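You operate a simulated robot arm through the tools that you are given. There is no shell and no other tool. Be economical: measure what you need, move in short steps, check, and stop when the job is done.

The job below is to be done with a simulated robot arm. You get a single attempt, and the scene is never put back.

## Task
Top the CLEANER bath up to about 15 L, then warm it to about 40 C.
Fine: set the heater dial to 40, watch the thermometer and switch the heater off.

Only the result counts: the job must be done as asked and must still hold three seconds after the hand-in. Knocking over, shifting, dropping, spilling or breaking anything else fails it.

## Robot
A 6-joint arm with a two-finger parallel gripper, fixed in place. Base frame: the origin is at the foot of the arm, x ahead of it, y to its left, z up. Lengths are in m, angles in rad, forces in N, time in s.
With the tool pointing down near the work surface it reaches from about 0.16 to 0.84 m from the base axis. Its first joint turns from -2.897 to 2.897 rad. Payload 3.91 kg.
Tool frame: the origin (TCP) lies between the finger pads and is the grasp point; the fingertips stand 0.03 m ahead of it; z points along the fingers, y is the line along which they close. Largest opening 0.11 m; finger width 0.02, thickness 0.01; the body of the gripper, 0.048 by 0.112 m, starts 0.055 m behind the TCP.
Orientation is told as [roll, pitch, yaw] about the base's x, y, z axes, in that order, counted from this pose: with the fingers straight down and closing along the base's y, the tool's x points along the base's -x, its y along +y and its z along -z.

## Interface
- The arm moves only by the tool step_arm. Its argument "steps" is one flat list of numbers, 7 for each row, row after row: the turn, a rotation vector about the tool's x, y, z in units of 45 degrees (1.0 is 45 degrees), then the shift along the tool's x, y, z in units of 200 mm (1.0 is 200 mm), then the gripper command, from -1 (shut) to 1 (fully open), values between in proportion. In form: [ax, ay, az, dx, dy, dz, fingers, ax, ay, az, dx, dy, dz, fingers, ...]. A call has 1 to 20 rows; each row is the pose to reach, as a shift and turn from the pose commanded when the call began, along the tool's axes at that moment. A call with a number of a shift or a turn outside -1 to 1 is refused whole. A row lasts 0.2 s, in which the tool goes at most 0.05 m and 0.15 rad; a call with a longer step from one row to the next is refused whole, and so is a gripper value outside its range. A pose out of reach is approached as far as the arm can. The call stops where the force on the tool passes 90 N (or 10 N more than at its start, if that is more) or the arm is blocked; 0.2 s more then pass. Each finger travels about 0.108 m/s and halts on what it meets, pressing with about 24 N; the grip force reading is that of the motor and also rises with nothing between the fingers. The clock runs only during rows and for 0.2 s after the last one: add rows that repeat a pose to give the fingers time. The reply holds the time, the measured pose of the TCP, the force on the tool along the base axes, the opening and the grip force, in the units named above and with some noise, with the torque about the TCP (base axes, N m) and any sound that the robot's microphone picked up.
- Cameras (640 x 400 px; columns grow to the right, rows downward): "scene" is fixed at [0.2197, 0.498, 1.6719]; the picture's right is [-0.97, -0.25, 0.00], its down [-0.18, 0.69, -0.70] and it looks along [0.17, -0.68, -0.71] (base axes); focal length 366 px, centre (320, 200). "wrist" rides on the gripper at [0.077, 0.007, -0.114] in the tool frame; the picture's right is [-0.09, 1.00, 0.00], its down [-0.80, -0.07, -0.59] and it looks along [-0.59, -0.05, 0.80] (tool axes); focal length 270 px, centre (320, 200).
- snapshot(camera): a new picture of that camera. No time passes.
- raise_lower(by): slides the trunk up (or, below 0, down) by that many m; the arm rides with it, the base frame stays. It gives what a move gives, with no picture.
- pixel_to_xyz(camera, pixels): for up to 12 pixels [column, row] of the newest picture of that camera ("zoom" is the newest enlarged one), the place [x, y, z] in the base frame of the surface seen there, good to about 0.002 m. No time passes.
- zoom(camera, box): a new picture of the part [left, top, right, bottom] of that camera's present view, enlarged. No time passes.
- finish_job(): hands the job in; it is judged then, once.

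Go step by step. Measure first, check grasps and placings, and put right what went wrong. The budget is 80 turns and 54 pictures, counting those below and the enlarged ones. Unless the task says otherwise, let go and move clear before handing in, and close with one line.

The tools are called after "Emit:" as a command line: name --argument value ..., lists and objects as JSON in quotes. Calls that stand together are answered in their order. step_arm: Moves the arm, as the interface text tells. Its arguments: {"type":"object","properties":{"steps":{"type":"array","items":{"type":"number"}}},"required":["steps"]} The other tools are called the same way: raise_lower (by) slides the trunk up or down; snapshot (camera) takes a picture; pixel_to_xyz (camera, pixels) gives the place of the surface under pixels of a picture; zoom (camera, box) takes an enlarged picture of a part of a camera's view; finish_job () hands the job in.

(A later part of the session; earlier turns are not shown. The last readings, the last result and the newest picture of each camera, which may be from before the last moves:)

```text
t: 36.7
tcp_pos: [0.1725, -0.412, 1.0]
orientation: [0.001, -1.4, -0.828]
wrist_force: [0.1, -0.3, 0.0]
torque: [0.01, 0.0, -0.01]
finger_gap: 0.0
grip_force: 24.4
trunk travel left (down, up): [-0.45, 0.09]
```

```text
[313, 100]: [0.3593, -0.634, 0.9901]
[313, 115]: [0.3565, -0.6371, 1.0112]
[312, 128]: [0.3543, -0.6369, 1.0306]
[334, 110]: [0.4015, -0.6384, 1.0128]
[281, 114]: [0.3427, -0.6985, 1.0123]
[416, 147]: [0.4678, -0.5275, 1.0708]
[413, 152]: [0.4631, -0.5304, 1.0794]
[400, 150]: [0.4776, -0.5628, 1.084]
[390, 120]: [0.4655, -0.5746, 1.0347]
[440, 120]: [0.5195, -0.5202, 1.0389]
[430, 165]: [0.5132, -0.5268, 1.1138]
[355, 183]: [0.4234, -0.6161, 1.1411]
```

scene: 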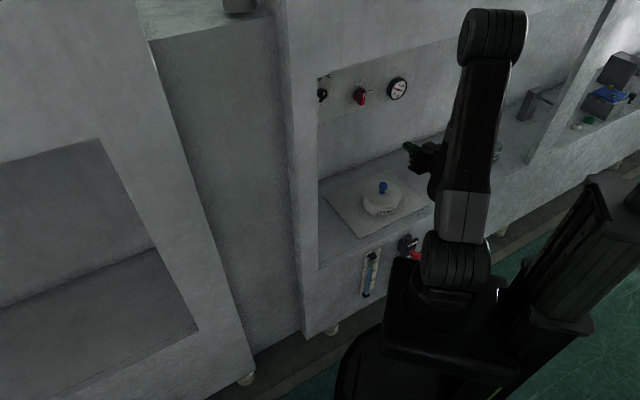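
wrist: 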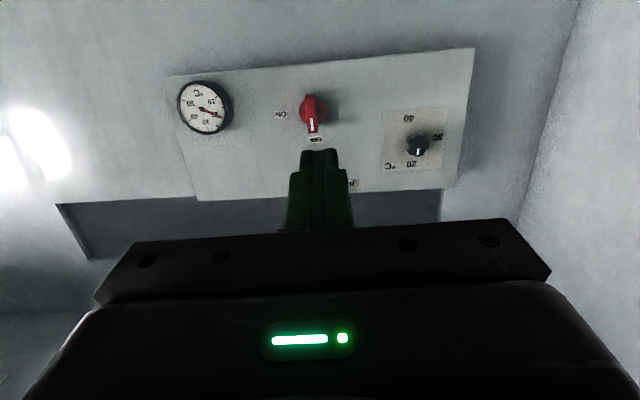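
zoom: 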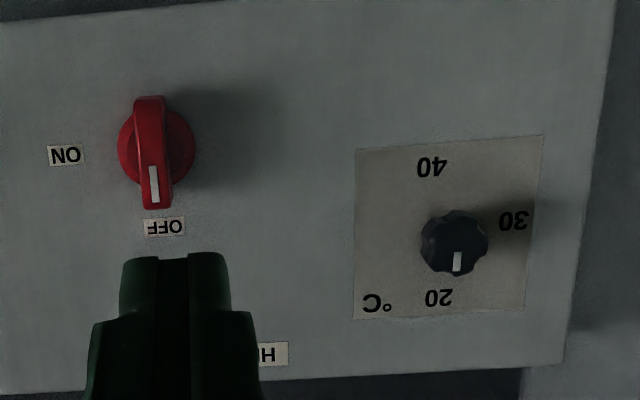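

Reading it upright: the dial points at 20 with 30 to the left and 40 at the bottom (180° counter-clockwise to go), and the switch is at OFF with ON 90° clockwise. The dial face is at (0.468,-0.5275,1.071). I'll level the tool and move to a point about 75 mm in front of the dial.

Emit:
step_arm --steps '[0, -0.036, 0, -0.084, 0.1165, 0.1375, -0.1, 0, -0.072, 0, -0.1675, 0.233, 0.275, -0.1, 0, -0.108, 0, -0.251, 0.3495, 0.4125, -0.1, 0, -0.1445, 0, -0.335, 0.466, 0.55, -0.1, 0, -0.181, 0, -0.419, 0.5825, 0.6875, -0.1, 0, -0.2168, 0, -0.5025, 0.699, 0.825, -0.1]'

Emit:
snapshot --camera "wrist"

```text
t: 38.1
tcp_pos: [0.3986, -0.4505, 1.0732]
orientation: [-0.534, -1.567, -0.293]
wrist_force: [-0.1, -1.1, 0.2]
torque: [0.01, -0.05, 0.0]
finger_gap: 0.0497
grip_force: 0.1
trunk travel left (down, up): [-0.45, 0.09]
```

```text
19 pictures are left
```

wrist: 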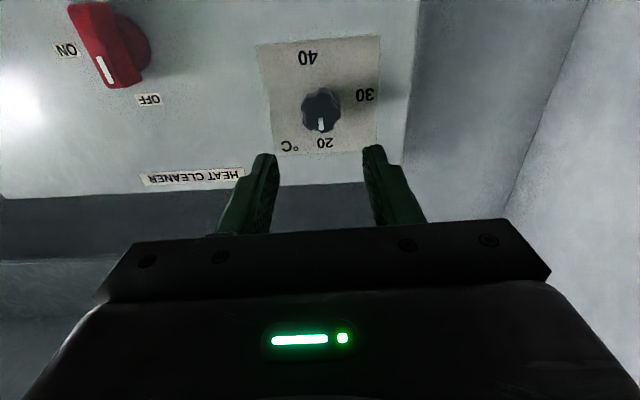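

The label reads HEAT CLEANER and the dial (321,108) is centred between the fingers. I'll measure the knob's outline precisely.

Emit:
pixel_to_xyz --camera "wrist" --pixels '[[320, 112], [306, 110], [336, 110], [322, 92], [321, 128], [318, 60], [366, 95], [325, 143], [295, 100], [350, 115], [320, 105]]'

Emit:
zoom --camera "wrist" --box '[250, 30, 390, 160]'

```text
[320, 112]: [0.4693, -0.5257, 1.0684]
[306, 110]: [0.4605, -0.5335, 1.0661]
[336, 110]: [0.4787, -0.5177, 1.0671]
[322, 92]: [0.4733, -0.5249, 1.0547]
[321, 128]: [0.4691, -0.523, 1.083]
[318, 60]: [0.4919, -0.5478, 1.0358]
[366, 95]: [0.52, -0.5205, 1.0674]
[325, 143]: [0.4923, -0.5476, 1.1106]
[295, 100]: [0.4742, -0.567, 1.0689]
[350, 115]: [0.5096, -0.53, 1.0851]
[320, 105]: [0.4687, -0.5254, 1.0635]
```

```text
3.08 times, centred on (320, 95) of wrist
```

zoom: 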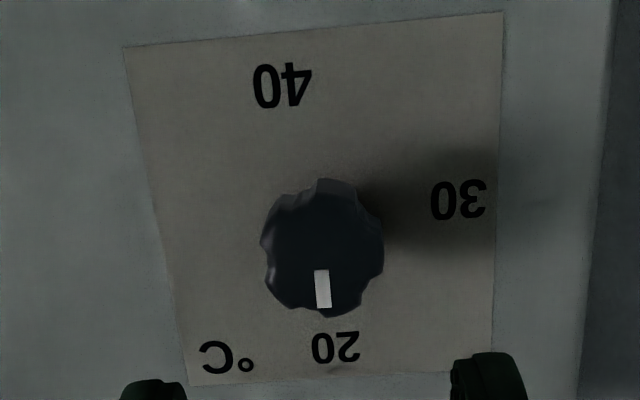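

Knob axis from the labels and outline: u≈-0.0085, z≈1.072, face at n 0.705 and plate at n 0.737. I'll slide in and close on the knob.

Emit:
step_arm --steps '[0, 0, 0, 0.0075, 0.01, 0.16, -0.1, 0, 0, 0, 0.0075, 0.01, 0.33, -0.1, 0, 0, 0, 0.0075, 0.01, 0.48, -0.1, 0, 0, 0, 0.0075, 0.01, 0.48, -0.4, 0, 0, 0, 0.0075, 0.01, 0.48, -1, 0, 0, 0, 0.0075, 0.01, 0.48, -1]'

Emit:
snapshot --camera "wrist"

```text
t: 39.5
tcp_pos: [0.4642, -0.5197, 1.0711]
orientation: [-0.697, -1.565, -0.127]
wrist_force: [6.8, 4.4, -1.5]
torque: [0.44, 0.48, 1.36]
finger_gap: 0.0336
grip_force: 44.8
trunk travel left (down, up): [-0.45, 0.09]
```

```text
17 pictures are left
```

wrist: 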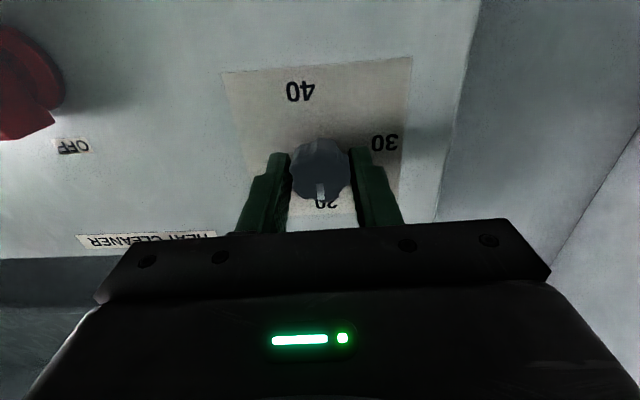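

The knob is held (gap 0.0336) with little side force. Now I'll turn -45° about the tool axis.

Emit:
step_arm --steps '[0, 0, -0.167, 0, 0, 0, -1, 0, 0, -0.333, 0, 0, 0, -1, 0, 0, -0.5, 0, 0, 0, -1, 0, 0, -0.667, 0, 0, 0, -1, 0, 0, -0.833, 0, 0, 0, -1, 0, 0, -1, 0, 0, 0, -1]'

Emit:
step_arm --steps '[0, 0, -0.167, 0, 0, 0, -1, 0, 0, -0.333, 0, 0, 0, -1, 0, 0, -0.5, 0, 0, 0, -1, 0, 0, -0.667, 0, 0, 0, -1, 0, 0, -0.833, 0, 0, 0, -1, 0, 0, -1, 0, 0, 0, -1]'

Emit:
snapshot --camera "wrist"

```text
t: 40.9
tcp_pos: [0.4645, -0.5195, 1.0704]
orientation: [-1.57, -0.783, 0.741]
wrist_force: [10.5, -5.8, 10.6]
torque: [-0.13, -0.17, 1.17]
finger_gap: 0.0333
grip_force: 45.0
trunk travel left (down, up): [-0.45, 0.09]
```

```text
t: 42.3
tcp_pos: [0.4634, -0.5195, 1.0707]
orientation: [-1.571, 0.003, 0.745]
wrist_force: [12.6, -10.9, 21.5]
torque: [-0.44, -0.48, 0.72]
finger_gap: 0.033
grip_force: 45.6
trunk travel left (down, up): [-0.45, 0.09]
```

```text
16 pictures are left
```

wrist: 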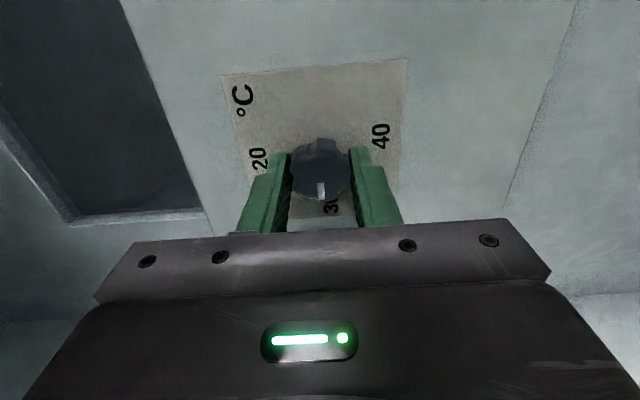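

The pointer now stands at 30 and the knob turns with the fingers. I'll continue another -90° in two calls.

Emit:
step_arm --steps '[0, 0, -0.167, 0, 0, 0, -1, 0, 0, -0.333, 0, 0, 0, -1, 0, 0, -0.5, 0, 0, 0, -1, 0, 0, -0.667, 0, 0, 0, -1, 0, 0, -0.833, 0, 0, 0, -1, 0, 0, -1, 0, 0, 0, -1]'

Emit:
step_arm --steps '[0, 0, -0.167, 0, 0, 0, -1, 0, 0, -0.333, 0, 0, 0, -1, 0, 0, -0.5, 0, 0, 0, -1, 0, 0, -0.667, 0, 0, 0, -1, 0, 0, -0.833, 0, 0, 0, -1, 0, 0, -1, 0, 0, 0, -1]'

Emit:
snapshot --camera "wrist"

```text
t: 43.7
tcp_pos: [0.4631, -0.5201, 1.07]
orientation: [-1.573, 0.787, 0.743]
wrist_force: [8.7, -8.7, 21.2]
torque: [-1.14, -1.18, 0.07]
finger_gap: 0.0333
grip_force: 44.6
trunk travel left (down, up): [-0.45, 0.09]
```

```text
t: 45.1
tcp_pos: [0.463, -0.5201, 1.0709]
orientation: [-0.82, 1.534, 1.575]
wrist_force: [41.4, 70.2, -1.9]
torque: [-0.54, -0.57, 0.89]
finger_gap: 0.0334
grip_force: 45.4
out of reach, approached as far as the arm can: row 6
trunk travel left (down, up): [-0.45, 0.09]
stopped in row 6: the force on the tool passed its limit at 97 N (the readings are from after the stop); the commanded pose is now the measured one
```

```text
15 pictures are left
```

wrist: 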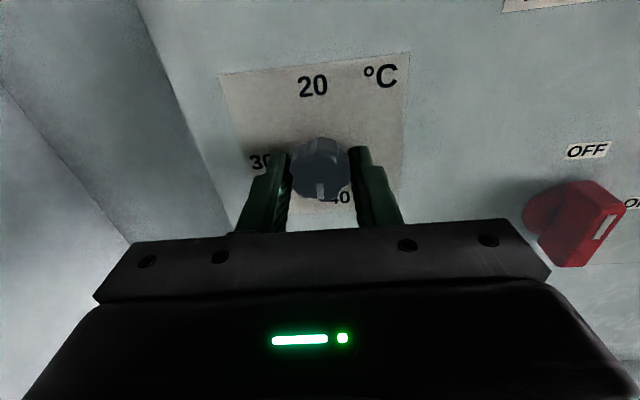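

The pointer is at 40 within a degree or two (the wrist reached its limit at 178°). I'll release, back off and check the dial.

Emit:
step_arm --steps '[0, 0, 0, 0, 0, 0, -0.1, 0, 0, 0, 0, 0, 0, 0.1, 0, 0, 0, 0, 0, -0.15, 0.1, 0, 0, 0, 0, 0, -0.35, 0.1, 0, 0, 0.05, 0, 0, -0.5, 0.1]'

Emit:
snapshot --camera "wrist"

Emit:
zoom --camera "wrist" --box '[250, 30, 390, 160]'

Emit:
pixel_to_xyz --camera "wrist" --pixels '[[520, 118], [500, 105], [540, 120], [515, 100], [530, 135], [510, 80]]'

```text
t: 46.3
tcp_pos: [0.3763, -0.4638, 1.0716]
orientation: [-1.287, 1.483, 1.082]
wrist_force: [-0.3, 0.0, -0.1]
torque: [0.01, 0.02, 0.0]
finger_gap: 0.0604
grip_force: 0.1
trunk travel left (down, up): [-0.45, 0.09]
```

```text
14 pictures are left
```

wrist: 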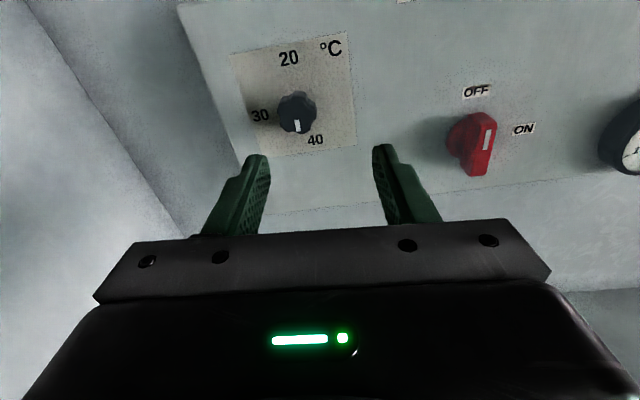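

```text
3.08 times, centred on (320, 95) of wrist
```

zoom: 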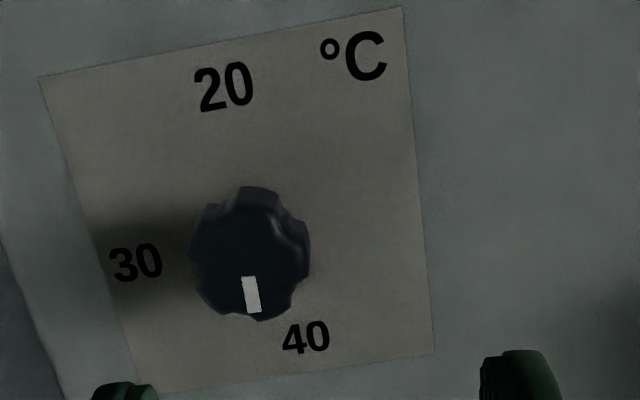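

```text
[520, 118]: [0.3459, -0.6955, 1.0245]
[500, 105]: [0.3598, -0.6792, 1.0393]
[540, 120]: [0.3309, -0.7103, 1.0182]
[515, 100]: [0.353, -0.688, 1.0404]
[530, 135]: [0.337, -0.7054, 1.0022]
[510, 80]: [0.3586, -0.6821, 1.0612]
```

The dial points at about 40. I'll check the pointer's true angle in 3D, since perspective tilts the plate in this view.

Emit:
pixel_to_xyz --camera "zoom" --pixels '[[248, 278], [250, 290], [253, 311], [250, 250], [305, 337], [225, 85], [200, 250], [300, 250], [255, 318], [136, 262]]'

Emit:
pixel_to_xyz --camera "wrist" --pixels '[[487, 115], [483, 170], [478, 140], [490, 140], [465, 145], [470, 172], [488, 150]]'

```text
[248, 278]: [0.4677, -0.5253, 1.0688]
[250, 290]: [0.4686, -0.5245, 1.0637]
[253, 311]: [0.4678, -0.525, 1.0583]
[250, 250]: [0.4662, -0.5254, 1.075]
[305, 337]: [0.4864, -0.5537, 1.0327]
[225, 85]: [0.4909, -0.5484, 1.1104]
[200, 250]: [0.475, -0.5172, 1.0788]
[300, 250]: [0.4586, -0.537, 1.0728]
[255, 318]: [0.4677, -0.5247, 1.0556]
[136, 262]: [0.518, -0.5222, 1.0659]
```

```text
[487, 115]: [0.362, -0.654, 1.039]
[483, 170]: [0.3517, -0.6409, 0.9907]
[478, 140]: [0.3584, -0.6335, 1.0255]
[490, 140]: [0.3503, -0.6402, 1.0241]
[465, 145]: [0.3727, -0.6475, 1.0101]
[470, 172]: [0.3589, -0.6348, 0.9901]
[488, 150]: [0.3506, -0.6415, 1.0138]
```

The pointer is vertical downward in 3D (u -0.0104 at both ends), so the dial is at 40. The red switch bar centres at u≈-0.169, z≈1.0115, with its face at n 0.7105. I'll move in front of it.

Emit:
step_arm --steps '[-0.018, 0.0085, 0, -0.061, 0.172, -0.003, -0.27, -0.0355, 0.017, 0, -0.122, 0.3435, -0.006, -0.27, -0.053, 0.0255, 0, -0.183, 0.515, -0.009, -0.27, -0.071, 0.034, 0, -0.244, 0.687, -0.0115, -0.27]'

Emit:
snapshot --camera "wrist"

Emit:
pixel_to_xyz --camera "wrist" --pixels '[[310, 90], [320, 90], [330, 90], [320, 70], [320, 110], [315, 120], [340, 95], [300, 95]]'

```text
t: 47.3
tcp_pos: [0.2824, -0.5599, 1.0115]
orientation: [-1.545, 1.489, 0.77]
wrist_force: [-0.4, 0.5, 0.3]
torque: [0.01, 0.0, 0.01]
finger_gap: 0.0399
grip_force: 0.0
trunk travel left (down, up): [-0.45, 0.09]
```

```text
12 pictures are left
```

wrist: 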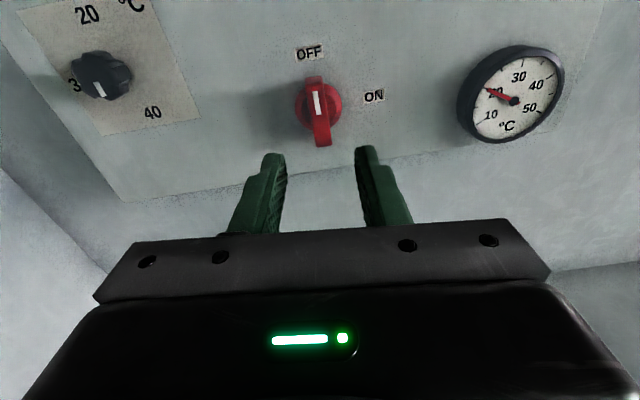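

```text
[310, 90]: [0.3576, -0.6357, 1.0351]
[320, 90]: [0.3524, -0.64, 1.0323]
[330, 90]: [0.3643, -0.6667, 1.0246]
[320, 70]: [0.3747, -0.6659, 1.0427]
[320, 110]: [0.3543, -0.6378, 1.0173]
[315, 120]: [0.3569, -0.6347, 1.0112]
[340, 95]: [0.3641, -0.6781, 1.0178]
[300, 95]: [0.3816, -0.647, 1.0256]
```

The switch (320,105) is centred between the fingers, and the thermometer on the right reads about 20 °C. I'll slide in and close on the bar.

Emit:
step_arm --steps '[0, 0, 0, 0, -0.006, 0.16, -0.27, 0, 0, 0, 0, -0.006, 0.32, -0.27, 0, 0, 0, 0, -0.006, 0.46, -0.27, 0, 0, 0, 0, -0.006, 0.46, -0.6, 0, 0, 0, 0, -0.006, 0.46, -1, 0, 0, 0, 0, -0.006, 0.46, -1]'

Emit:
snapshot --camera "wrist"

```text
t: 48.7
tcp_pos: [0.344, -0.6251, 1.0144]
orientation: [-1.592, 1.49, 0.723]
wrist_force: [5.3, -5.5, 1.6]
torque: [0.28, 0.37, 0.6]
finger_gap: 0.0151
grip_force: 45.3
trunk travel left (down, up): [-0.45, 0.09]
```

```text
11 pictures are left
```

wrist: 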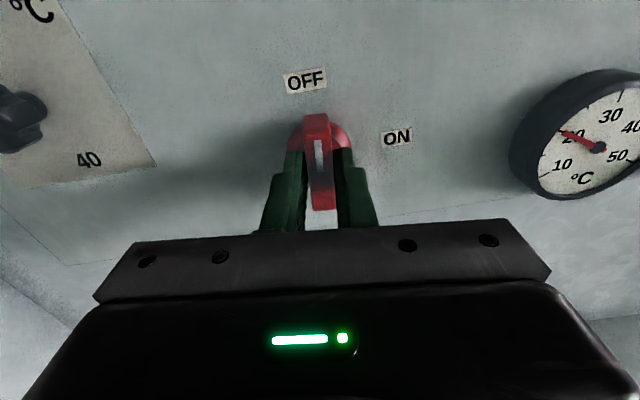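

The bar is held (gap 0.015). Now I'll turn +90° to ON in two 45° calls, keeping hold so I can switch off promptly.

Emit:
step_arm --steps '[0, 0, 0.167, 0, 0, 0, -1, 0, 0, 0.333, 0, 0, 0, -1, 0, 0, 0.5, 0, 0, 0, -1, 0, 0, 0.667, 0, 0, 0, -1, 0, 0, 0.833, 0, 0, 0, -1, 0, 0, 1, 0, 0, 0, -1]'

Emit:
step_arm --steps '[0, 0, 0.167, 0, 0, 0, -1, 0, 0, 0.333, 0, 0, 0, -1, 0, 0, 0.5, 0, 0, 0, -1, 0, 0, 0.667, 0, 0, 0, -1, 0, 0, 0.833, 0, 0, 0, -1, 0, 0, 0.98, 0, 0, 0, -1]'

Emit:
snapshot --camera "scene"

```text
t: 50.1
tcp_pos: [0.34, -0.6253, 1.0124]
orientation: [-1.57, 0.699, 0.74]
wrist_force: [-24.7, -47.8, -10.2]
torque: [0.05, 0.3, -0.45]
finger_gap: 0.0152
grip_force: 44.7
trunk travel left (down, up): [-0.45, 0.09]
```

```text
t: 51.5
tcp_pos: [0.3401, -0.6247, 1.011]
orientation: [-1.564, -0.071, 0.742]
wrist_force: [-32.5, 1.0, -29.3]
torque: [-0.41, 1.31, -0.69]
finger_gap: 0.016
grip_force: 44.4
trunk travel left (down, up): [-0.45, 0.09]
```

```text
10 pictures are left
```

scene: 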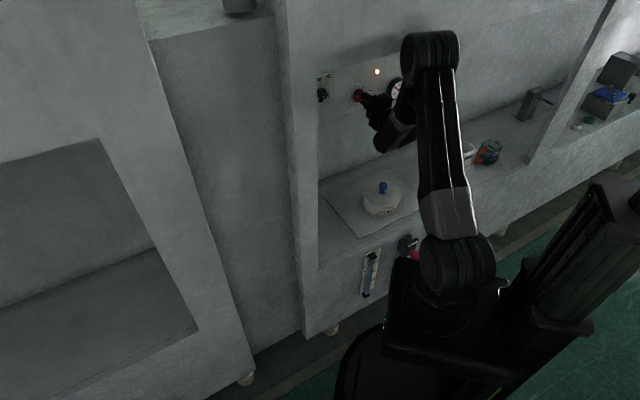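

A lamp is now lit at scene (376,71), so the heater is on. I'll zoom on the thermometer at (397,90) after a short wait to get the heating rate.

Emit:
step_arm --steps '[0, 0, 0, 0, 0, 0, -1, 0, 0, 0, 0, 0, 0, -1, 0, 0, 0, 0, 0, 0, -1, 0, 0, 0, 0, 0, 0, -1, 0, 0, 0, 0, 0, 0, -1, 0, 0, 0, 0, 0, 0, -1, 0, 0, 0, 0, 0, 0, -1, 0, 0, 0, 0, 0, 0, -1, 0, 0, 0, 0, 0, 0, -1, 0, 0, 0, 0, 0, 0, -1]'

Emit:
zoom --camera "scene" --box '[372, 65, 422, 105]'

```text
t: 53.7
tcp_pos: [0.3409, -0.6246, 1.0102]
orientation: [-1.562, -0.07, 0.741]
wrist_force: [-28.9, 1.1, -34.4]
torque: [-0.15, 1.18, -0.51]
finger_gap: 0.0162
grip_force: 44.1
trunk travel left (down, up): [-0.45, 0.09]
```

```text
10.00 times, centred on (397, 85) of scene
```

zoom: 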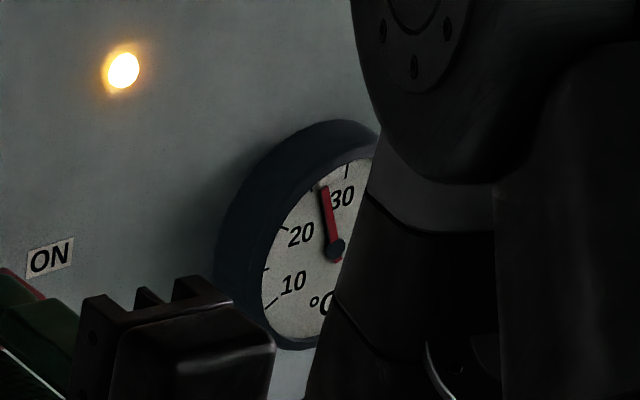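

The needle is at about 27 °C at t=53.7, so it heats roughly 2.5 °C/s. I'll wait 1.2 s and look again to fix the rate.

Emit:
step_arm --steps '[0, 0, 0, 0, 0, 0, -1, 0, 0, 0, 0, 0, 0, -1, 0, 0, 0, 0, 0, 0, -1, 0, 0, 0, 0, 0, 0, -1, 0, 0, 0, 0, 0, 0, -1]'

Emit:
zoom --camera "scene" --box '[372, 65, 422, 105]'

```text
t: 54.9
tcp_pos: [0.3409, -0.624, 1.0102]
orientation: [-1.562, -0.07, 0.743]
wrist_force: [-27.7, 0.2, -35.6]
torque: [-0.14, 1.2, -0.51]
finger_gap: 0.0161
grip_force: 44.6
trunk travel left (down, up): [-0.45, 0.09]
```

```text
10.00 times, centred on (397, 85) of scene
```

zoom: 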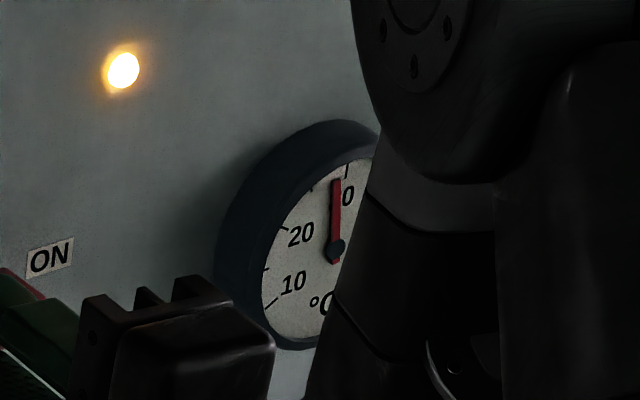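

Needle is now at about 28.5 °C, a rate of 1.5 °C/s, so 40 °C comes around t≈62.5. I'll wait 6 s and then turn the switch off, reading the thermometer with the wrist camera afterwards.

Emit:
step_arm --steps '[0, 0, 0, 0, 0, 0, -1, 0, 0, 0, 0, 0, 0, -1, 0, 0, 0, 0, 0, 0, -1, 0, 0, 0, 0, 0, 0, -1, 0, 0, 0, 0, 0, 0, -1, 0, 0, 0, 0, 0, 0, -1, 0, 0, 0, 0, 0, 0, -1, 0, 0, 0, 0, 0, 0, -1, 0, 0, 0, 0, 0, 0, -1, 0, 0, 0, 0, 0, 0, -1, 0, 0, 0, 0, 0, 0, -1, 0, 0, 0, 0, 0, 0, -1, 0, 0, 0, 0, 0, 0, -1, 0, 0, 0, 0, 0, 0, -1]'

Emit:
step_arm --steps '[0, 0, 0, 0, 0, 0, -1, 0, 0, 0, 0, 0, 0, -1, 0, 0, 0, 0, 0, 0, -1, 0, 0, 0, 0, 0, 0, -1, 0, 0, 0, 0, 0, 0, -1, 0, 0, 0, 0, 0, 0, -1, 0, 0, 0, 0, 0, 0, -1, 0, 0, 0, 0, 0, 0, -1, 0, 0, 0, 0, 0, 0, -1, 0, 0, 0, 0, 0, 0, -1, 0, 0, 0, 0, 0, 0, -1, 0, 0, 0, 0, 0, 0, -1]'

Emit:
zoom --camera "scene" --box '[372, 65, 422, 105]'

```text
t: 57.9
tcp_pos: [0.3401, -0.6243, 1.0111]
orientation: [-1.561, -0.069, 0.742]
wrist_force: [-27.0, -0.4, -38.8]
torque: [-0.06, 1.26, -0.5]
finger_gap: 0.016
grip_force: 45.4
trunk travel left (down, up): [-0.45, 0.09]
```

```text
t: 60.5
tcp_pos: [0.3406, -0.6248, 1.0115]
orientation: [-1.561, -0.069, 0.742]
wrist_force: [-24.8, 0.1, -39.6]
torque: [-0.08, 1.3, -0.46]
finger_gap: 0.0161
grip_force: 45.4
trunk travel left (down, up): [-0.45, 0.09]
```

```text
10.00 times, centred on (397, 85) of scene
```

zoom: 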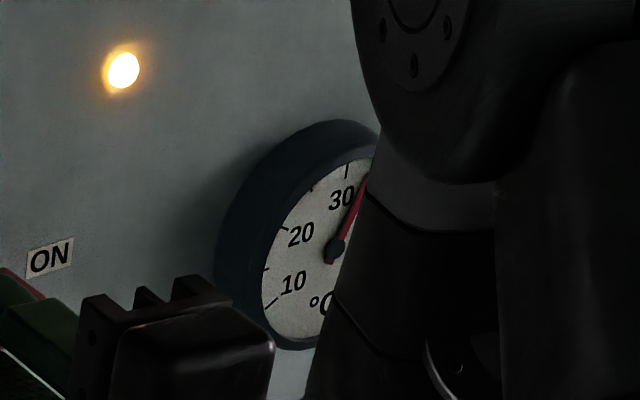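

Fitting the tilted dial properly, the readings are about 26.6, 28.4 and now 33 °C, so the rate has slowed to about 0.85 °C/s. I'll wait about 5 s more, then switch off and read the thermometer squarely with the wrist camera.

Emit:
step_arm --steps '[0, 0, 0, 0, 0, 0, -1, 0, 0, 0, 0, 0, 0, -1, 0, 0, 0, 0, 0, 0, -1, 0, 0, 0, 0, 0, 0, -1, 0, 0, 0, 0, 0, 0, -1, 0, 0, 0, 0, 0, 0, -1, 0, 0, 0, 0, 0, 0, -1, 0, 0, 0, 0, 0, 0, -1, 0, 0, 0, 0, 0, 0, -1, 0, 0, 0, 0, 0, 0, -1, 0, 0, 0, 0, 0, 0, -1, 0, 0, 0, 0, 0, 0, -1]'

Emit:
step_arm --steps '[0, 0, 0, 0, 0, 0, -1, 0, 0, 0, 0, 0, 0, -1, 0, 0, 0, 0, 0, 0, -1, 0, 0, 0, 0, 0, 0, -1, 0, 0, 0, 0, 0, 0, -1, 0, 0, 0, 0, 0, 0, -1, 0, 0, 0, 0, 0, 0, -1, 0, 0, 0, 0, 0, 0, -1, 0, 0, 0, 0, 0, 0, -1, 0, 0, 0, 0, 0, 0, -1, 0, 0, 0, 0, 0, 0, -1]'

Emit:
step_arm --steps '[0, 0, -0.167, 0, 0, 0, -1, 0, 0, -0.333, 0, 0, 0, -1, 0, 0, -0.5, 0, 0, 0, -1, 0, 0, -0.667, 0, 0, 0, -1, 0, 0, -0.833, 0, 0, 0, -1, 0, 0, -1, 0, 0, 0, -1]'

Emit:
step_arm --steps '[0, 0, -0.167, 0, 0, 0, -1, 0, 0, -0.333, 0, 0, 0, -1, 0, 0, -0.5, 0, 0, 0, -1, 0, 0, -0.667, 0, 0, 0, -1, 0, 0, -0.833, 0, 0, 0, -1, 0, 0, -0.98, 0, 0, 0, -1]'

Emit:
snapshot --camera "wrist"

```text
t: 63.1
tcp_pos: [0.3408, -0.6237, 1.0101]
orientation: [-1.559, -0.07, 0.742]
wrist_force: [-24.3, -1.5, -41.5]
torque: [-0.07, 1.32, -0.43]
finger_gap: 0.0162
grip_force: 44.7
trunk travel left (down, up): [-0.45, 0.09]
```

```text
t: 65.5
tcp_pos: [0.3405, -0.625, 1.0114]
orientation: [-1.561, -0.07, 0.741]
wrist_force: [-22.0, -2.2, -41.2]
torque: [-0.06, 1.35, -0.49]
finger_gap: 0.0162
grip_force: 44.8
trunk travel left (down, up): [-0.45, 0.09]
```

```text
t: 66.9
tcp_pos: [0.34, -0.6242, 1.0126]
orientation: [-1.564, 0.719, 0.75]
wrist_force: [-9.9, 6.9, -35.8]
torque: [0.12, 0.08, -0.15]
finger_gap: 0.0152
grip_force: 44.8
trunk travel left (down, up): [-0.45, 0.09]
```

```text
t: 68.3
tcp_pos: [0.3412, -0.6231, 1.0121]
orientation: [-1.534, 1.49, 0.783]
wrist_force: [-0.8, 14.9, -29.3]
torque: [-0.02, -0.03, 0.68]
finger_gap: 0.0153
grip_force: 45.4
trunk travel left (down, up): [-0.45, 0.09]
```

```text
6 pictures are left
```

wrist: 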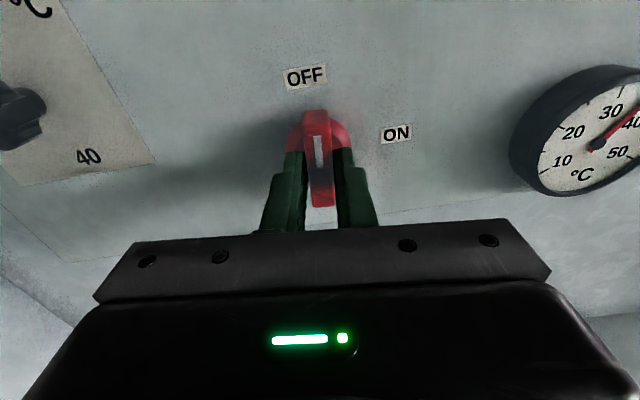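

The switch is back at OFF and the needle sits near the 40 mark (630,115). I'll zoom on it.

Emit:
zoom --camera "wrist" --box '[500, 55, 640, 205]'

```text
2.67 times, centred on (570, 130) of wrist
```

zoom: 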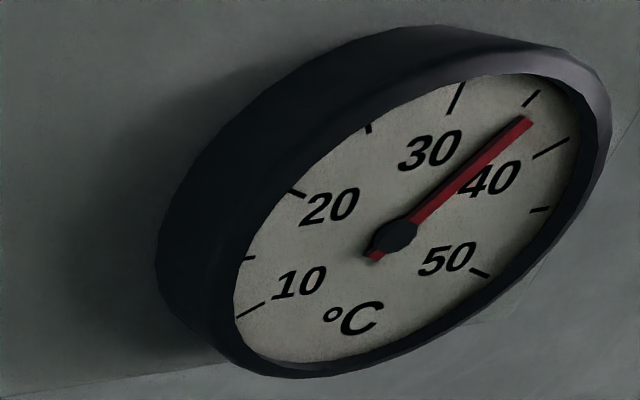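

Fitting the ticks, it reads about 35.7 °C. The heating slows as it nears the set point, so I'll switch ON again for about 7 s, back OFF, and read again.

Emit:
step_arm --steps '[0, 0, 0.167, 0, 0, 0, -1, 0, 0, 0.333, 0, 0, 0, -1, 0, 0, 0.5, 0, 0, 0, -1, 0, 0, 0.667, 0, 0, 0, -1, 0, 0, 0.833, 0, 0, 0, -1, 0, 0, 1, 0, 0, 0, -1]'

Emit:
step_arm --steps '[0, 0, 0.167, 0, 0, 0, -1, 0, 0, 0.333, 0, 0, 0, -1, 0, 0, 0.5, 0, 0, 0, -1, 0, 0, 0.667, 0, 0, 0, -1, 0, 0, 0.833, 0, 0, 0, -1, 0, 0, 0.98, 0, 0, 0, -1]'

Emit:
step_arm --steps '[0, 0, 0, 0, 0, 0, -1, 0, 0, 0, 0, 0, 0, -1, 0, 0, 0, 0, 0, 0, -1, 0, 0, 0, 0, 0, 0, -1, 0, 0, 0, 0, 0, 0, -1, 0, 0, 0, 0, 0, 0, -1, 0, 0, 0, 0, 0, 0, -1, 0, 0, 0, 0, 0, 0, -1, 0, 0, 0, 0, 0, 0, -1, 0, 0, 0, 0, 0, 0, -1, 0, 0, 0, 0, 0, 0, -1, 0, 0, 0, 0, 0, 0, -1, 0, 0, 0, 0, 0, 0, -1, 0, 0, 0, 0, 0, 0, -1, 0, 0, 0, 0, 0, 0, -1, 0, 0, 0, 0, 0, 0, -1, 0, 0, 0, 0, 0, 0, -1, 0, 0, 0, 0, 0, 0, -1, 0, 0, 0, 0, 0, 0, -1, 0, 0, 0, 0, 0, 0, -1]'

Emit:
step_arm --steps '[0, 0, -0.167, 0, 0, 0, -1, 0, 0, -0.333, 0, 0, 0, -1, 0, 0, -0.5, 0, 0, 0, -1, 0, 0, -0.667, 0, 0, 0, -1, 0, 0, -0.833, 0, 0, 0, -1, 0, 0, -1, 0, 0, 0, -1]'

Emit:
step_arm --steps '[0, 0, -0.167, 0, 0, 0, -1, 0, 0, -0.333, 0, 0, 0, -1, 0, 0, -0.5, 0, 0, 0, -1, 0, 0, -0.667, 0, 0, 0, -1, 0, 0, -0.833, 0, 0, 0, -1, 0, 0, -0.98, 0, 0, 0, -1]'

Emit:
zoom --camera "wrist" --box '[500, 55, 640, 205]'

```text
t: 69.7
tcp_pos: [0.3414, -0.6246, 1.013]
orientation: [-1.564, 0.701, 0.744]
wrist_force: [-15.4, -26.7, -39.9]
torque: [0.78, 0.99, 0.3]
finger_gap: 0.0151
grip_force: 45.2
trunk travel left (down, up): [-0.45, 0.09]
```

```text
t: 71.1
tcp_pos: [0.3413, -0.6251, 1.0094]
orientation: [-1.561, -0.068, 0.74]
wrist_force: [-19.8, -27.1, -48.1]
torque: [-0.11, 1.51, -0.81]
finger_gap: 0.0162
grip_force: 44.8
trunk travel left (down, up): [-0.45, 0.09]
```

```text
t: 75.3
tcp_pos: [0.3406, -0.6243, 1.011]
orientation: [-1.561, -0.067, 0.744]
wrist_force: [-14.1, -19.0, -46.7]
torque: [-0.03, 1.38, -0.77]
finger_gap: 0.0162
grip_force: 44.8
trunk travel left (down, up): [-0.45, 0.09]
```

```text
t: 76.7
tcp_pos: [0.3418, -0.6232, 1.0104]
orientation: [-1.56, 0.721, 0.75]
wrist_force: [-5.1, 2.5, -41.2]
torque: [0.24, 0.23, -0.17]
finger_gap: 0.0151
grip_force: 44.7
trunk travel left (down, up): [-0.45, 0.09]
```

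```text
t: 78.1
tcp_pos: [0.3424, -0.623, 1.0111]
orientation: [-1.528, 1.489, 0.788]
wrist_force: [-3.5, 16.5, -29.6]
torque: [0.02, 0.04, 0.67]
finger_gap: 0.0151
grip_force: 45.2
trunk travel left (down, up): [-0.45, 0.09]
```

```text
2.67 times, centred on (570, 130) of wrist
```

zoom: 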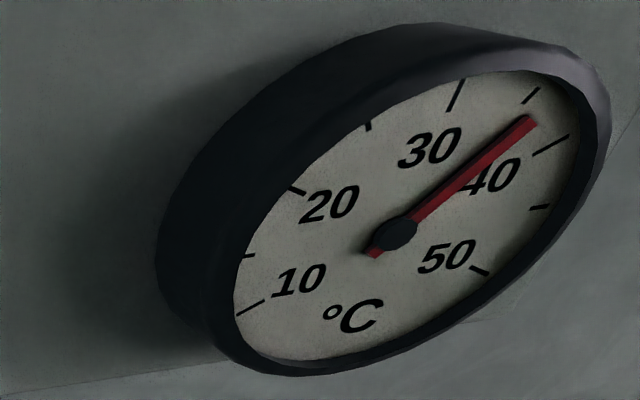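

It moved only to about 36 °C in 7 s, so either the thermostat is cutting out early or heating is nearly saturated. I'll switch ON, wait, and check the heater lamp from the scene camera.

Emit:
step_arm --steps '[0, 0, 0.167, 0, 0, 0, -1, 0, 0, 0.333, 0, 0, 0, -1, 0, 0, 0.5, 0, 0, 0, -1, 0, 0, 0.667, 0, 0, 0, -1, 0, 0, 0.833, 0, 0, 0, -1, 0, 0, 1, 0, 0, 0, -1]'

Emit:
step_arm --steps '[0, 0, 0.167, 0, 0, 0, -1, 0, 0, 0.333, 0, 0, 0, -1, 0, 0, 0.5, 0, 0, 0, -1, 0, 0, 0.667, 0, 0, 0, -1, 0, 0, 0.833, 0, 0, 0, -1, 0, 0, 0.98, 0, 0, 0, -1]'

Emit:
step_arm --steps '[0, 0, 0, 0, 0, 0, -1, 0, 0, 0, 0, 0, 0, -1, 0, 0, 0, 0, 0, 0, -1, 0, 0, 0, 0, 0, 0, -1, 0, 0, 0, 0, 0, 0, -1, 0, 0, 0, 0, 0, 0, -1, 0, 0, 0, 0, 0, 0, -1, 0, 0, 0, 0, 0, 0, -1, 0, 0, 0, 0, 0, 0, -1, 0, 0, 0, 0, 0, 0, -1]'

Emit:
zoom --camera "scene" --box '[367, 60, 427, 105]'

```text
t: 79.5
tcp_pos: [0.3412, -0.6253, 1.0117]
orientation: [-1.564, 0.699, 0.744]
wrist_force: [-11.4, -32.4, -42.5]
torque: [0.58, 0.8, 0.05]
finger_gap: 0.0152
grip_force: 44.8
trunk travel left (down, up): [-0.45, 0.09]
```

```text
t: 80.9
tcp_pos: [0.3418, -0.6244, 1.0104]
orientation: [-1.561, -0.07, 0.741]
wrist_force: [-25.7, -17.6, -44.6]
torque: [-0.09, 1.53, -0.94]
finger_gap: 0.0163
grip_force: 44.3
trunk travel left (down, up): [-0.45, 0.09]
```

```text
t: 83.1
tcp_pos: [0.3414, -0.624, 1.01]
orientation: [-1.562, -0.066, 0.742]
wrist_force: [-23.4, -12.8, -41.1]
torque: [-0.06, 1.36, -0.81]
finger_gap: 0.0162
grip_force: 44.9
trunk travel left (down, up): [-0.45, 0.09]
```

```text
8.89 times, centred on (397, 82) of scene
```

zoom: 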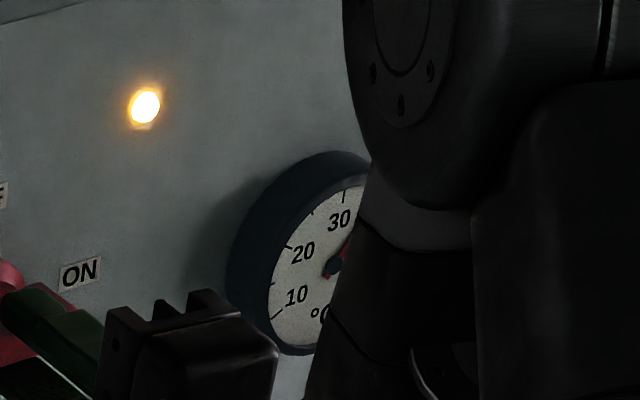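

The lamp is lit but the needle is hidden. My readings fit an exponential levelling near 36 °C. I'll wait longer with the heater on, release, retreat and look from the viewing pose, which shows dial, switch and thermometer in one picture.

Emit:
step_arm --steps '[0, 0, 0, 0, 0, 0, -1, 0, 0, 0, 0, 0, 0, -1, 0, 0, 0, 0, 0, 0, -1, 0, 0, 0, 0, 0, 0, -1, 0, 0, 0, 0, 0, 0, -1, 0, 0, 0, 0, 0, 0, -1, 0, 0, 0, 0, 0, 0, -1, 0, 0, 0, 0, 0, 0, -1, 0, 0, 0, 0, 0, 0, -1, 0, 0, 0, 0, 0, 0, -1, 0, 0, 0, 0, 0, 0, -1, 0, 0, 0, 0, 0, 0, -1, 0, 0, 0, 0, 0, 0, -1, 0, 0, 0, 0, 0, 0, -1, 0, 0, 0, 0, 0, 0, -1, 0, 0, 0, 0, 0, 0, -1, 0, 0, 0, 0, 0, 0, -1, 0, 0, 0, 0, 0, 0, -1, 0, 0, 0, 0, 0, 0, -1, 0, 0, 0, 0, 0, 0, -1]'

Emit:
step_arm --steps '[0, 0, 0, 0, 0, 0, -0.5, 0, 0, 0, 0, 0, 0, -0.27, 0, 0, 0, 0, 0, -0.16, -0.27, 0, 0, 0, 0, 0, -0.32, -0.27, 0, 0, 0, 0, 0, -0.46, -0.27]'

Emit:
step_arm --steps '[0, 0, -0.167, 0, 0, 0, -0.27, 0, 0, -0.333, 0, 0, 0, -0.27, 0, 0, -0.5, 0, 0, 0, -0.27, 0, 0, -0.667, 0, 0, 0, -0.27, 0, 0, -0.833, 0, 0, 0, -0.27, 0, 0, -1, 0, 0, 0, -0.27]'

Emit:
step_arm --steps '[0, 0, -0.167, 0, 0, 0, -0.27, 0, 0, -0.333, 0, 0, 0, -0.27, 0, 0, -0.5, 0, 0, 0, -0.27, 0, 0, -0.667, 0, 0, 0, -0.27, 0, 0, -0.833, 0, 0, 0, -0.27, 0, 0, -0.98, 0, 0, 0, -0.27]'

Emit:
zoom --camera "wrist" --box '[280, 20, 600, 160]'

```text
t: 87.3
tcp_pos: [0.3409, -0.6248, 1.0104]
orientation: [-1.561, -0.066, 0.742]
wrist_force: [-19.9, -10.4, -44.3]
torque: [0.0, 1.33, -0.59]
finger_gap: 0.0161
grip_force: 44.8
trunk travel left (down, up): [-0.45, 0.09]
```

```text
t: 88.5
tcp_pos: [0.2852, -0.5573, 1.0112]
orientation: [-1.568, -0.065, 0.745]
wrist_force: [-0.5, 0.3, -0.2]
torque: [0.02, 0.02, 0.02]
finger_gap: 0.0403
grip_force: 0.1
trunk travel left (down, up): [-0.45, 0.09]
```

```text
t: 89.9
tcp_pos: [0.2842, -0.557, 1.0108]
orientation: [-1.568, 0.723, 0.746]
wrist_force: [-0.4, -0.3, 0.1]
torque: [0.0, 0.01, -0.03]
finger_gap: 0.0402
grip_force: 0.1
trunk travel left (down, up): [-0.45, 0.09]
```

```text
t: 91.3
tcp_pos: [0.2831, -0.5577, 1.0115]
orientation: [-1.537, 1.492, 0.779]
wrist_force: [0.6, 0.2, 0.1]
torque: [0.01, -0.01, 0.02]
finger_gap: 0.0403
grip_force: 0.1
trunk travel left (down, up): [-0.45, 0.09]
```

```text
2.00 times, centred on (440, 90) of wrist
```

zoom: 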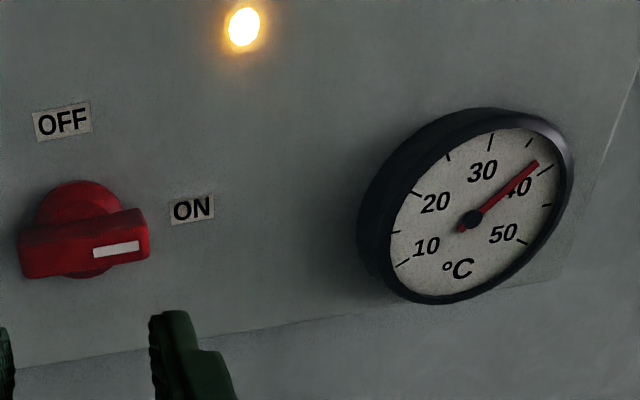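

It now reads about 37.8 °C with the lamp on and the switch at ON, creeping up at about 0.15 °C/s. I'll wait about 8 s more, then regrip the bar (roughly 6 s including motion) and turn it off.

Emit:
step_arm --steps '[0, 0, 0, 0, 0, 0, -0.27, 0, 0, 0, 0, 0, 0, -0.27, 0, 0, 0, 0, 0, 0, -0.27, 0, 0, 0, 0, 0, 0, -0.27, 0, 0, 0, 0, 0, 0, -0.27, 0, 0, 0, 0, 0, 0, -0.27, 0, 0, 0, 0, 0, 0, -0.27, 0, 0, 0, 0, 0, 0, -0.27, 0, 0, 0, 0, 0, 0, -0.27, 0, 0, 0, 0, 0, 0, -0.27, 0, 0, 0, 0, 0, 0, -0.27, 0, 0, 0, 0, 0, 0, -0.27, 0, 0, 0, 0, 0, 0, -0.27, 0, 0, 0, 0, 0, 0, -0.27, 0, 0, 0, 0, 0, 0, -0.27, 0, 0, 0, 0, 0, 0, -0.27, 0, 0, 0, 0, 0, 0, -0.27, 0, 0, 0, 0, 0, 0, -0.27, 0, 0, 0, 0, 0, 0, -0.27, 0, 0, 0, 0, 0, 0, -0.27]'

Emit:
step_arm --steps '[0, 0, 0, 0, 0, 0, -0.27, 0, 0, 0, 0, 0, 0, -0.27, 0, 0, 0, 0, 0, 0, -0.27, 0, 0, 0, 0, 0, 0, -0.27, 0, 0, 0, 0, 0, 0, -0.27, 0, 0, 0, 0, 0, 0, -0.27, 0, 0, 0, 0, 0, 0, -0.27, 0, 0, 0, 0, 0, 0, -0.27, 0, 0, 0, 0, 0, 0, -0.27, 0, 0, 0, 0, 0, 0, -0.27, 0, 0, 0, 0, 0, 0, -0.27, 0, 0, 0, 0, 0, 0, -0.27, 0, 0, 0, 0, 0, 0, -0.27, 0, 0, 0, 0, 0, 0, -0.27, 0, 0, 0, 0, 0, 0, -0.27, 0, 0, 0, 0, 0, 0, -0.27, 0, 0, 0, 0, 0, 0, -0.27, 0, 0, 0, 0, 0, 0, -0.27, 0, 0, 0, 0, 0, 0, -0.27, 0, 0, 0, 0, 0, 0, -0.27]'

Emit:
step_arm --steps '[0, 0, 0.167, 0, 0, 0, -0.27, 0, 0, 0.333, 0, 0, 0, -0.27, 0, 0, 0.5, 0, 0, 0, -0.27, 0, 0, 0.667, 0, 0, 0, -0.27, 0, 0, 0.833, 0, 0, 0, -0.27, 0, 0, 1, 0, 0, 0, -0.27]'

Emit:
step_arm --steps '[0, 0, 0.167, 0, 0, 0, -0.27, 0, 0, 0.333, 0, 0, 0, -0.27, 0, 0, 0.5, 0, 0, 0, -0.27, 0, 0, 0.667, 0, 0, 0, -0.27, 0, 0, 0.833, 0, 0, 0, -0.27, 0, 0, 0.98, 0, 0, 0, -0.27]'

Emit:
step_arm --steps '[0, 0, 0, 0, 0, 0.16, -0.27, 0, 0, 0, 0, 0, 0.32, -0.27, 0, 0, 0, 0, 0, 0.46, -0.27, 0, 0, 0, 0, 0, 0.46, -0.6, 0, 0, 0, 0, 0, 0.46, -1, 0, 0, 0, 0, 0, 0.46, -1]'

```text
t: 95.5
tcp_pos: [0.2828, -0.5588, 1.0112]
orientation: [-1.537, 1.49, 0.777]
wrist_force: [-0.8, 0.1, -0.2]
torque: [0.01, 0.0, 0.04]
finger_gap: 0.0402
grip_force: 0.1
trunk travel left (down, up): [-0.45, 0.09]
```

```text
t: 99.7
tcp_pos: [0.2835, -0.5581, 1.0112]
orientation: [-1.538, 1.489, 0.778]
wrist_force: [-0.4, -0.2, 0.8]
torque: [0.0, -0.01, -0.01]
finger_gap: 0.0404
grip_force: 0.1
trunk travel left (down, up): [-0.45, 0.09]
```

```text
t: 101.1
tcp_pos: [0.284, -0.5585, 1.0119]
orientation: [-1.567, 0.703, 0.747]
wrist_force: [0.6, -0.6, 0.5]
torque: [-0.03, -0.02, 0.02]
finger_gap: 0.0401
grip_force: 0.1
trunk travel left (down, up): [-0.45, 0.09]
```

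```text
t: 102.5
tcp_pos: [0.2834, -0.5574, 1.0113]
orientation: [-1.569, -0.067, 0.743]
wrist_force: [-0.4, -0.3, -0.2]
torque: [-0.02, 0.02, 0.0]
finger_gap: 0.0402
grip_force: 0.0
trunk travel left (down, up): [-0.45, 0.09]
```

```text
t: 103.9
tcp_pos: [0.3426, -0.6231, 1.01]
orientation: [-1.565, -0.065, 0.741]
wrist_force: [-7.4, -2.5, -33.7]
torque: [-0.1, 1.26, 0.1]
finger_gap: 0.0161
grip_force: 44.8
trunk travel left (down, up): [-0.45, 0.09]
```

The bar is gripped again (gap 0.016). I'll turn it to OFF and read the thermometer.

Emit:
step_arm --steps '[0, 0, -0.167, 0, 0, 0, -1, 0, 0, -0.333, 0, 0, 0, -1, 0, 0, -0.5, 0, 0, 0, -1, 0, 0, -0.667, 0, 0, 0, -1, 0, 0, -0.833, 0, 0, 0, -1, 0, 0, -1, 0, 0, 0, -1]'

Emit:
step_arm --steps '[0, 0, -0.167, 0, 0, 0, -1, 0, 0, -0.333, 0, 0, 0, -1, 0, 0, -0.5, 0, 0, 0, -1, 0, 0, -0.667, 0, 0, 0, -1, 0, 0, -0.833, 0, 0, 0, -1, 0, 0, -1, 0, 0, 0, -1]'

Emit:
zoom --camera "wrist" --box '[290, 50, 640, 210]'

```text
t: 105.3
tcp_pos: [0.3425, -0.6234, 1.0097]
orientation: [-1.562, 0.723, 0.749]
wrist_force: [8.6, -16.9, -44.4]
torque: [0.07, -0.08, -0.44]
finger_gap: 0.0151
grip_force: 45.1
trunk travel left (down, up): [-0.45, 0.09]
```

```text
t: 106.7
tcp_pos: [0.3419, -0.6232, 1.0116]
orientation: [-1.489, 1.507, 0.822]
wrist_force: [-10.6, 1.1, -35.1]
torque: [0.13, 0.14, 0.18]
finger_gap: 0.0154
grip_force: 45.1
trunk travel left (down, up): [-0.45, 0.09]
```

```text
1.83 times, centred on (465, 130) of wrist
```

zoom: 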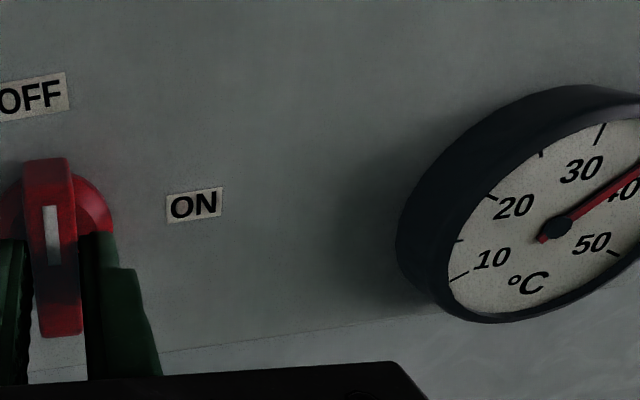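

The switch is OFF and the needle reads about 38 °C, where it has levelled off. Comparing the dial zoom with the plate's vanishing point, the pointer is about 10–17° short of 40, which matches. I'll switch ON, leave it there, and correct the dial.

Emit:
step_arm --steps '[0, 0, 0.167, 0, 0, 0, -1, 0, 0, 0.333, 0, 0, 0, -1, 0, 0, 0.5, 0, 0, 0, -1, 0, 0, 0.667, 0, 0, 0, -1, 0, 0, 0.833, 0, 0, 0, -1, 0, 0, 1, 0, 0, 0, -1]'

Emit:
step_arm --steps '[0, 0, 0.167, 0, 0, 0, -1, 0, 0, 0.333, 0, 0, 0, -1, 0, 0, 0.5, 0, 0, 0, -1, 0, 0, 0.667, 0, 0, 0, -1, 0, 0, 0.833, 0, 0, 0, -1, 0, 0, 1, 0, 0, 0, -1]'

Emit:
step_arm --steps '[0, 0, 0, 0, 0, 0, -0.5, 0, 0, 0, 0, 0, 0, -0.27, 0, 0, 0, 0, 0, -0.16, -0.27, 0, 0, 0, 0, 0, -0.32, -0.27, 0, 0, 0, 0, 0, -0.46, -0.1]'

```text
t: 108.1
tcp_pos: [0.3419, -0.6249, 1.0113]
orientation: [-1.563, 0.716, 0.745]
wrist_force: [-30.7, -16.0, -36.4]
torque: [0.65, 0.76, -0.07]
finger_gap: 0.0149
grip_force: 44.7
trunk travel left (down, up): [-0.45, 0.09]
```

```text
t: 109.5
tcp_pos: [0.3407, -0.624, 1.0108]
orientation: [-1.559, -0.069, 0.739]
wrist_force: [-25.7, -13.7, -50.0]
torque: [-0.13, 1.6, -0.73]
finger_gap: 0.0163
grip_force: 45.2
trunk travel left (down, up): [-0.45, 0.09]
```

```text
t: 110.7
tcp_pos: [0.2842, -0.5569, 1.0125]
orientation: [-1.57, -0.065, 0.746]
wrist_force: [0.1, -1.0, -0.1]
torque: [-0.05, 0.01, 0.02]
finger_gap: 0.0496
grip_force: 0.1
trunk travel left (down, up): [-0.45, 0.09]
```

The switch is ON and released at the known pose. I'll move across to the dial and grip it.

Emit:
step_arm --steps '[0, 0, 0, -0.162, -0.049, 0, -0.1, 0, 0, 0, -0.324, -0.098, 0, -0.1, 0, 0, 0, -0.486, -0.147, 0, -0.1, 0, 0, 0, -0.648, -0.196, 0, -0.1, 0, 0, 0, -0.81, -0.243, 0, -0.1]'

Emit:
step_arm --steps '[0, 0, 0, 0, 0, 0.16, -0.1, 0, 0, 0, 0, 0, 0.32, -0.1, 0, 0, 0, 0, 0, 0.47, -0.1, 0, 0, 0, 0, 0, 0.47, -0.4, 0, 0, 0, 0, 0, 0.47, -1, 0, 0, 0, 0, 0, 0.47, -1]'

```text
t: 111.9
tcp_pos: [0.4013, -0.451, 1.0712]
orientation: [-1.568, -0.065, 0.745]
wrist_force: [-0.4, -0.1, 0.0]
torque: [0.02, 0.01, 0.01]
finger_gap: 0.0494
grip_force: 0.0
trunk travel left (down, up): [-0.45, 0.09]
```

```text
t: 113.3
tcp_pos: [0.4651, -0.5215, 1.0706]
orientation: [-1.563, -0.065, 0.743]
wrist_force: [-0.6, 1.3, -12.5]
torque: [0.01, 0.02, 0.12]
finger_gap: 0.0338
grip_force: 45.0
trunk travel left (down, up): [-0.45, 0.09]
```

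The knob is held (gap 0.034). I'll turn it about 20° further counter-clockwise, release and retreat, restoring the tool angle.

Emit:
step_arm --steps '[0, 0, -0.155, 0, 0, 0, -1, 0, 0, -0.31, 0, 0, 0, -1, 0, 0, -0.46, 0, 0, 0, -1, 0, 0, -0.46, 0, 0, 0, -1]'

Emit:
step_arm --steps '[0, 0, 0, 0, 0, 0, -0.3, 0, 0, 0, 0, 0, 0, -0.1, 0, 0, 0, 0, 0, -0.15, -0.1, 0, 0, 0, 0, 0, -0.31, -0.1, 0, 0, 0, 0, 0, -0.47, -0.1, 0, 0, 0.155, 0, 0, -0.47, -0.1, 0, 0, 0.31, 0, 0, -0.47, -0.1, 0, 0, 0.46, 0, 0, -0.47, -0.1]'

```text
t: 114.3
tcp_pos: [0.4645, -0.5211, 1.0697]
orientation: [-1.569, 0.3, 0.745]
wrist_force: [-1.9, -2.1, -10.9]
torque: [-0.59, -0.57, -0.35]
finger_gap: 0.0337
grip_force: 45.1
trunk travel left (down, up): [-0.45, 0.09]
```

```text
t: 116.1
tcp_pos: [0.401, -0.4504, 1.071]
orientation: [-1.569, -0.066, 0.743]
wrist_force: [0.2, -0.1, -0.3]
torque: [0.02, 0.0, 0.0]
finger_gap: 0.0495
grip_force: 0.1
trunk travel left (down, up): [-0.45, 0.09]
```

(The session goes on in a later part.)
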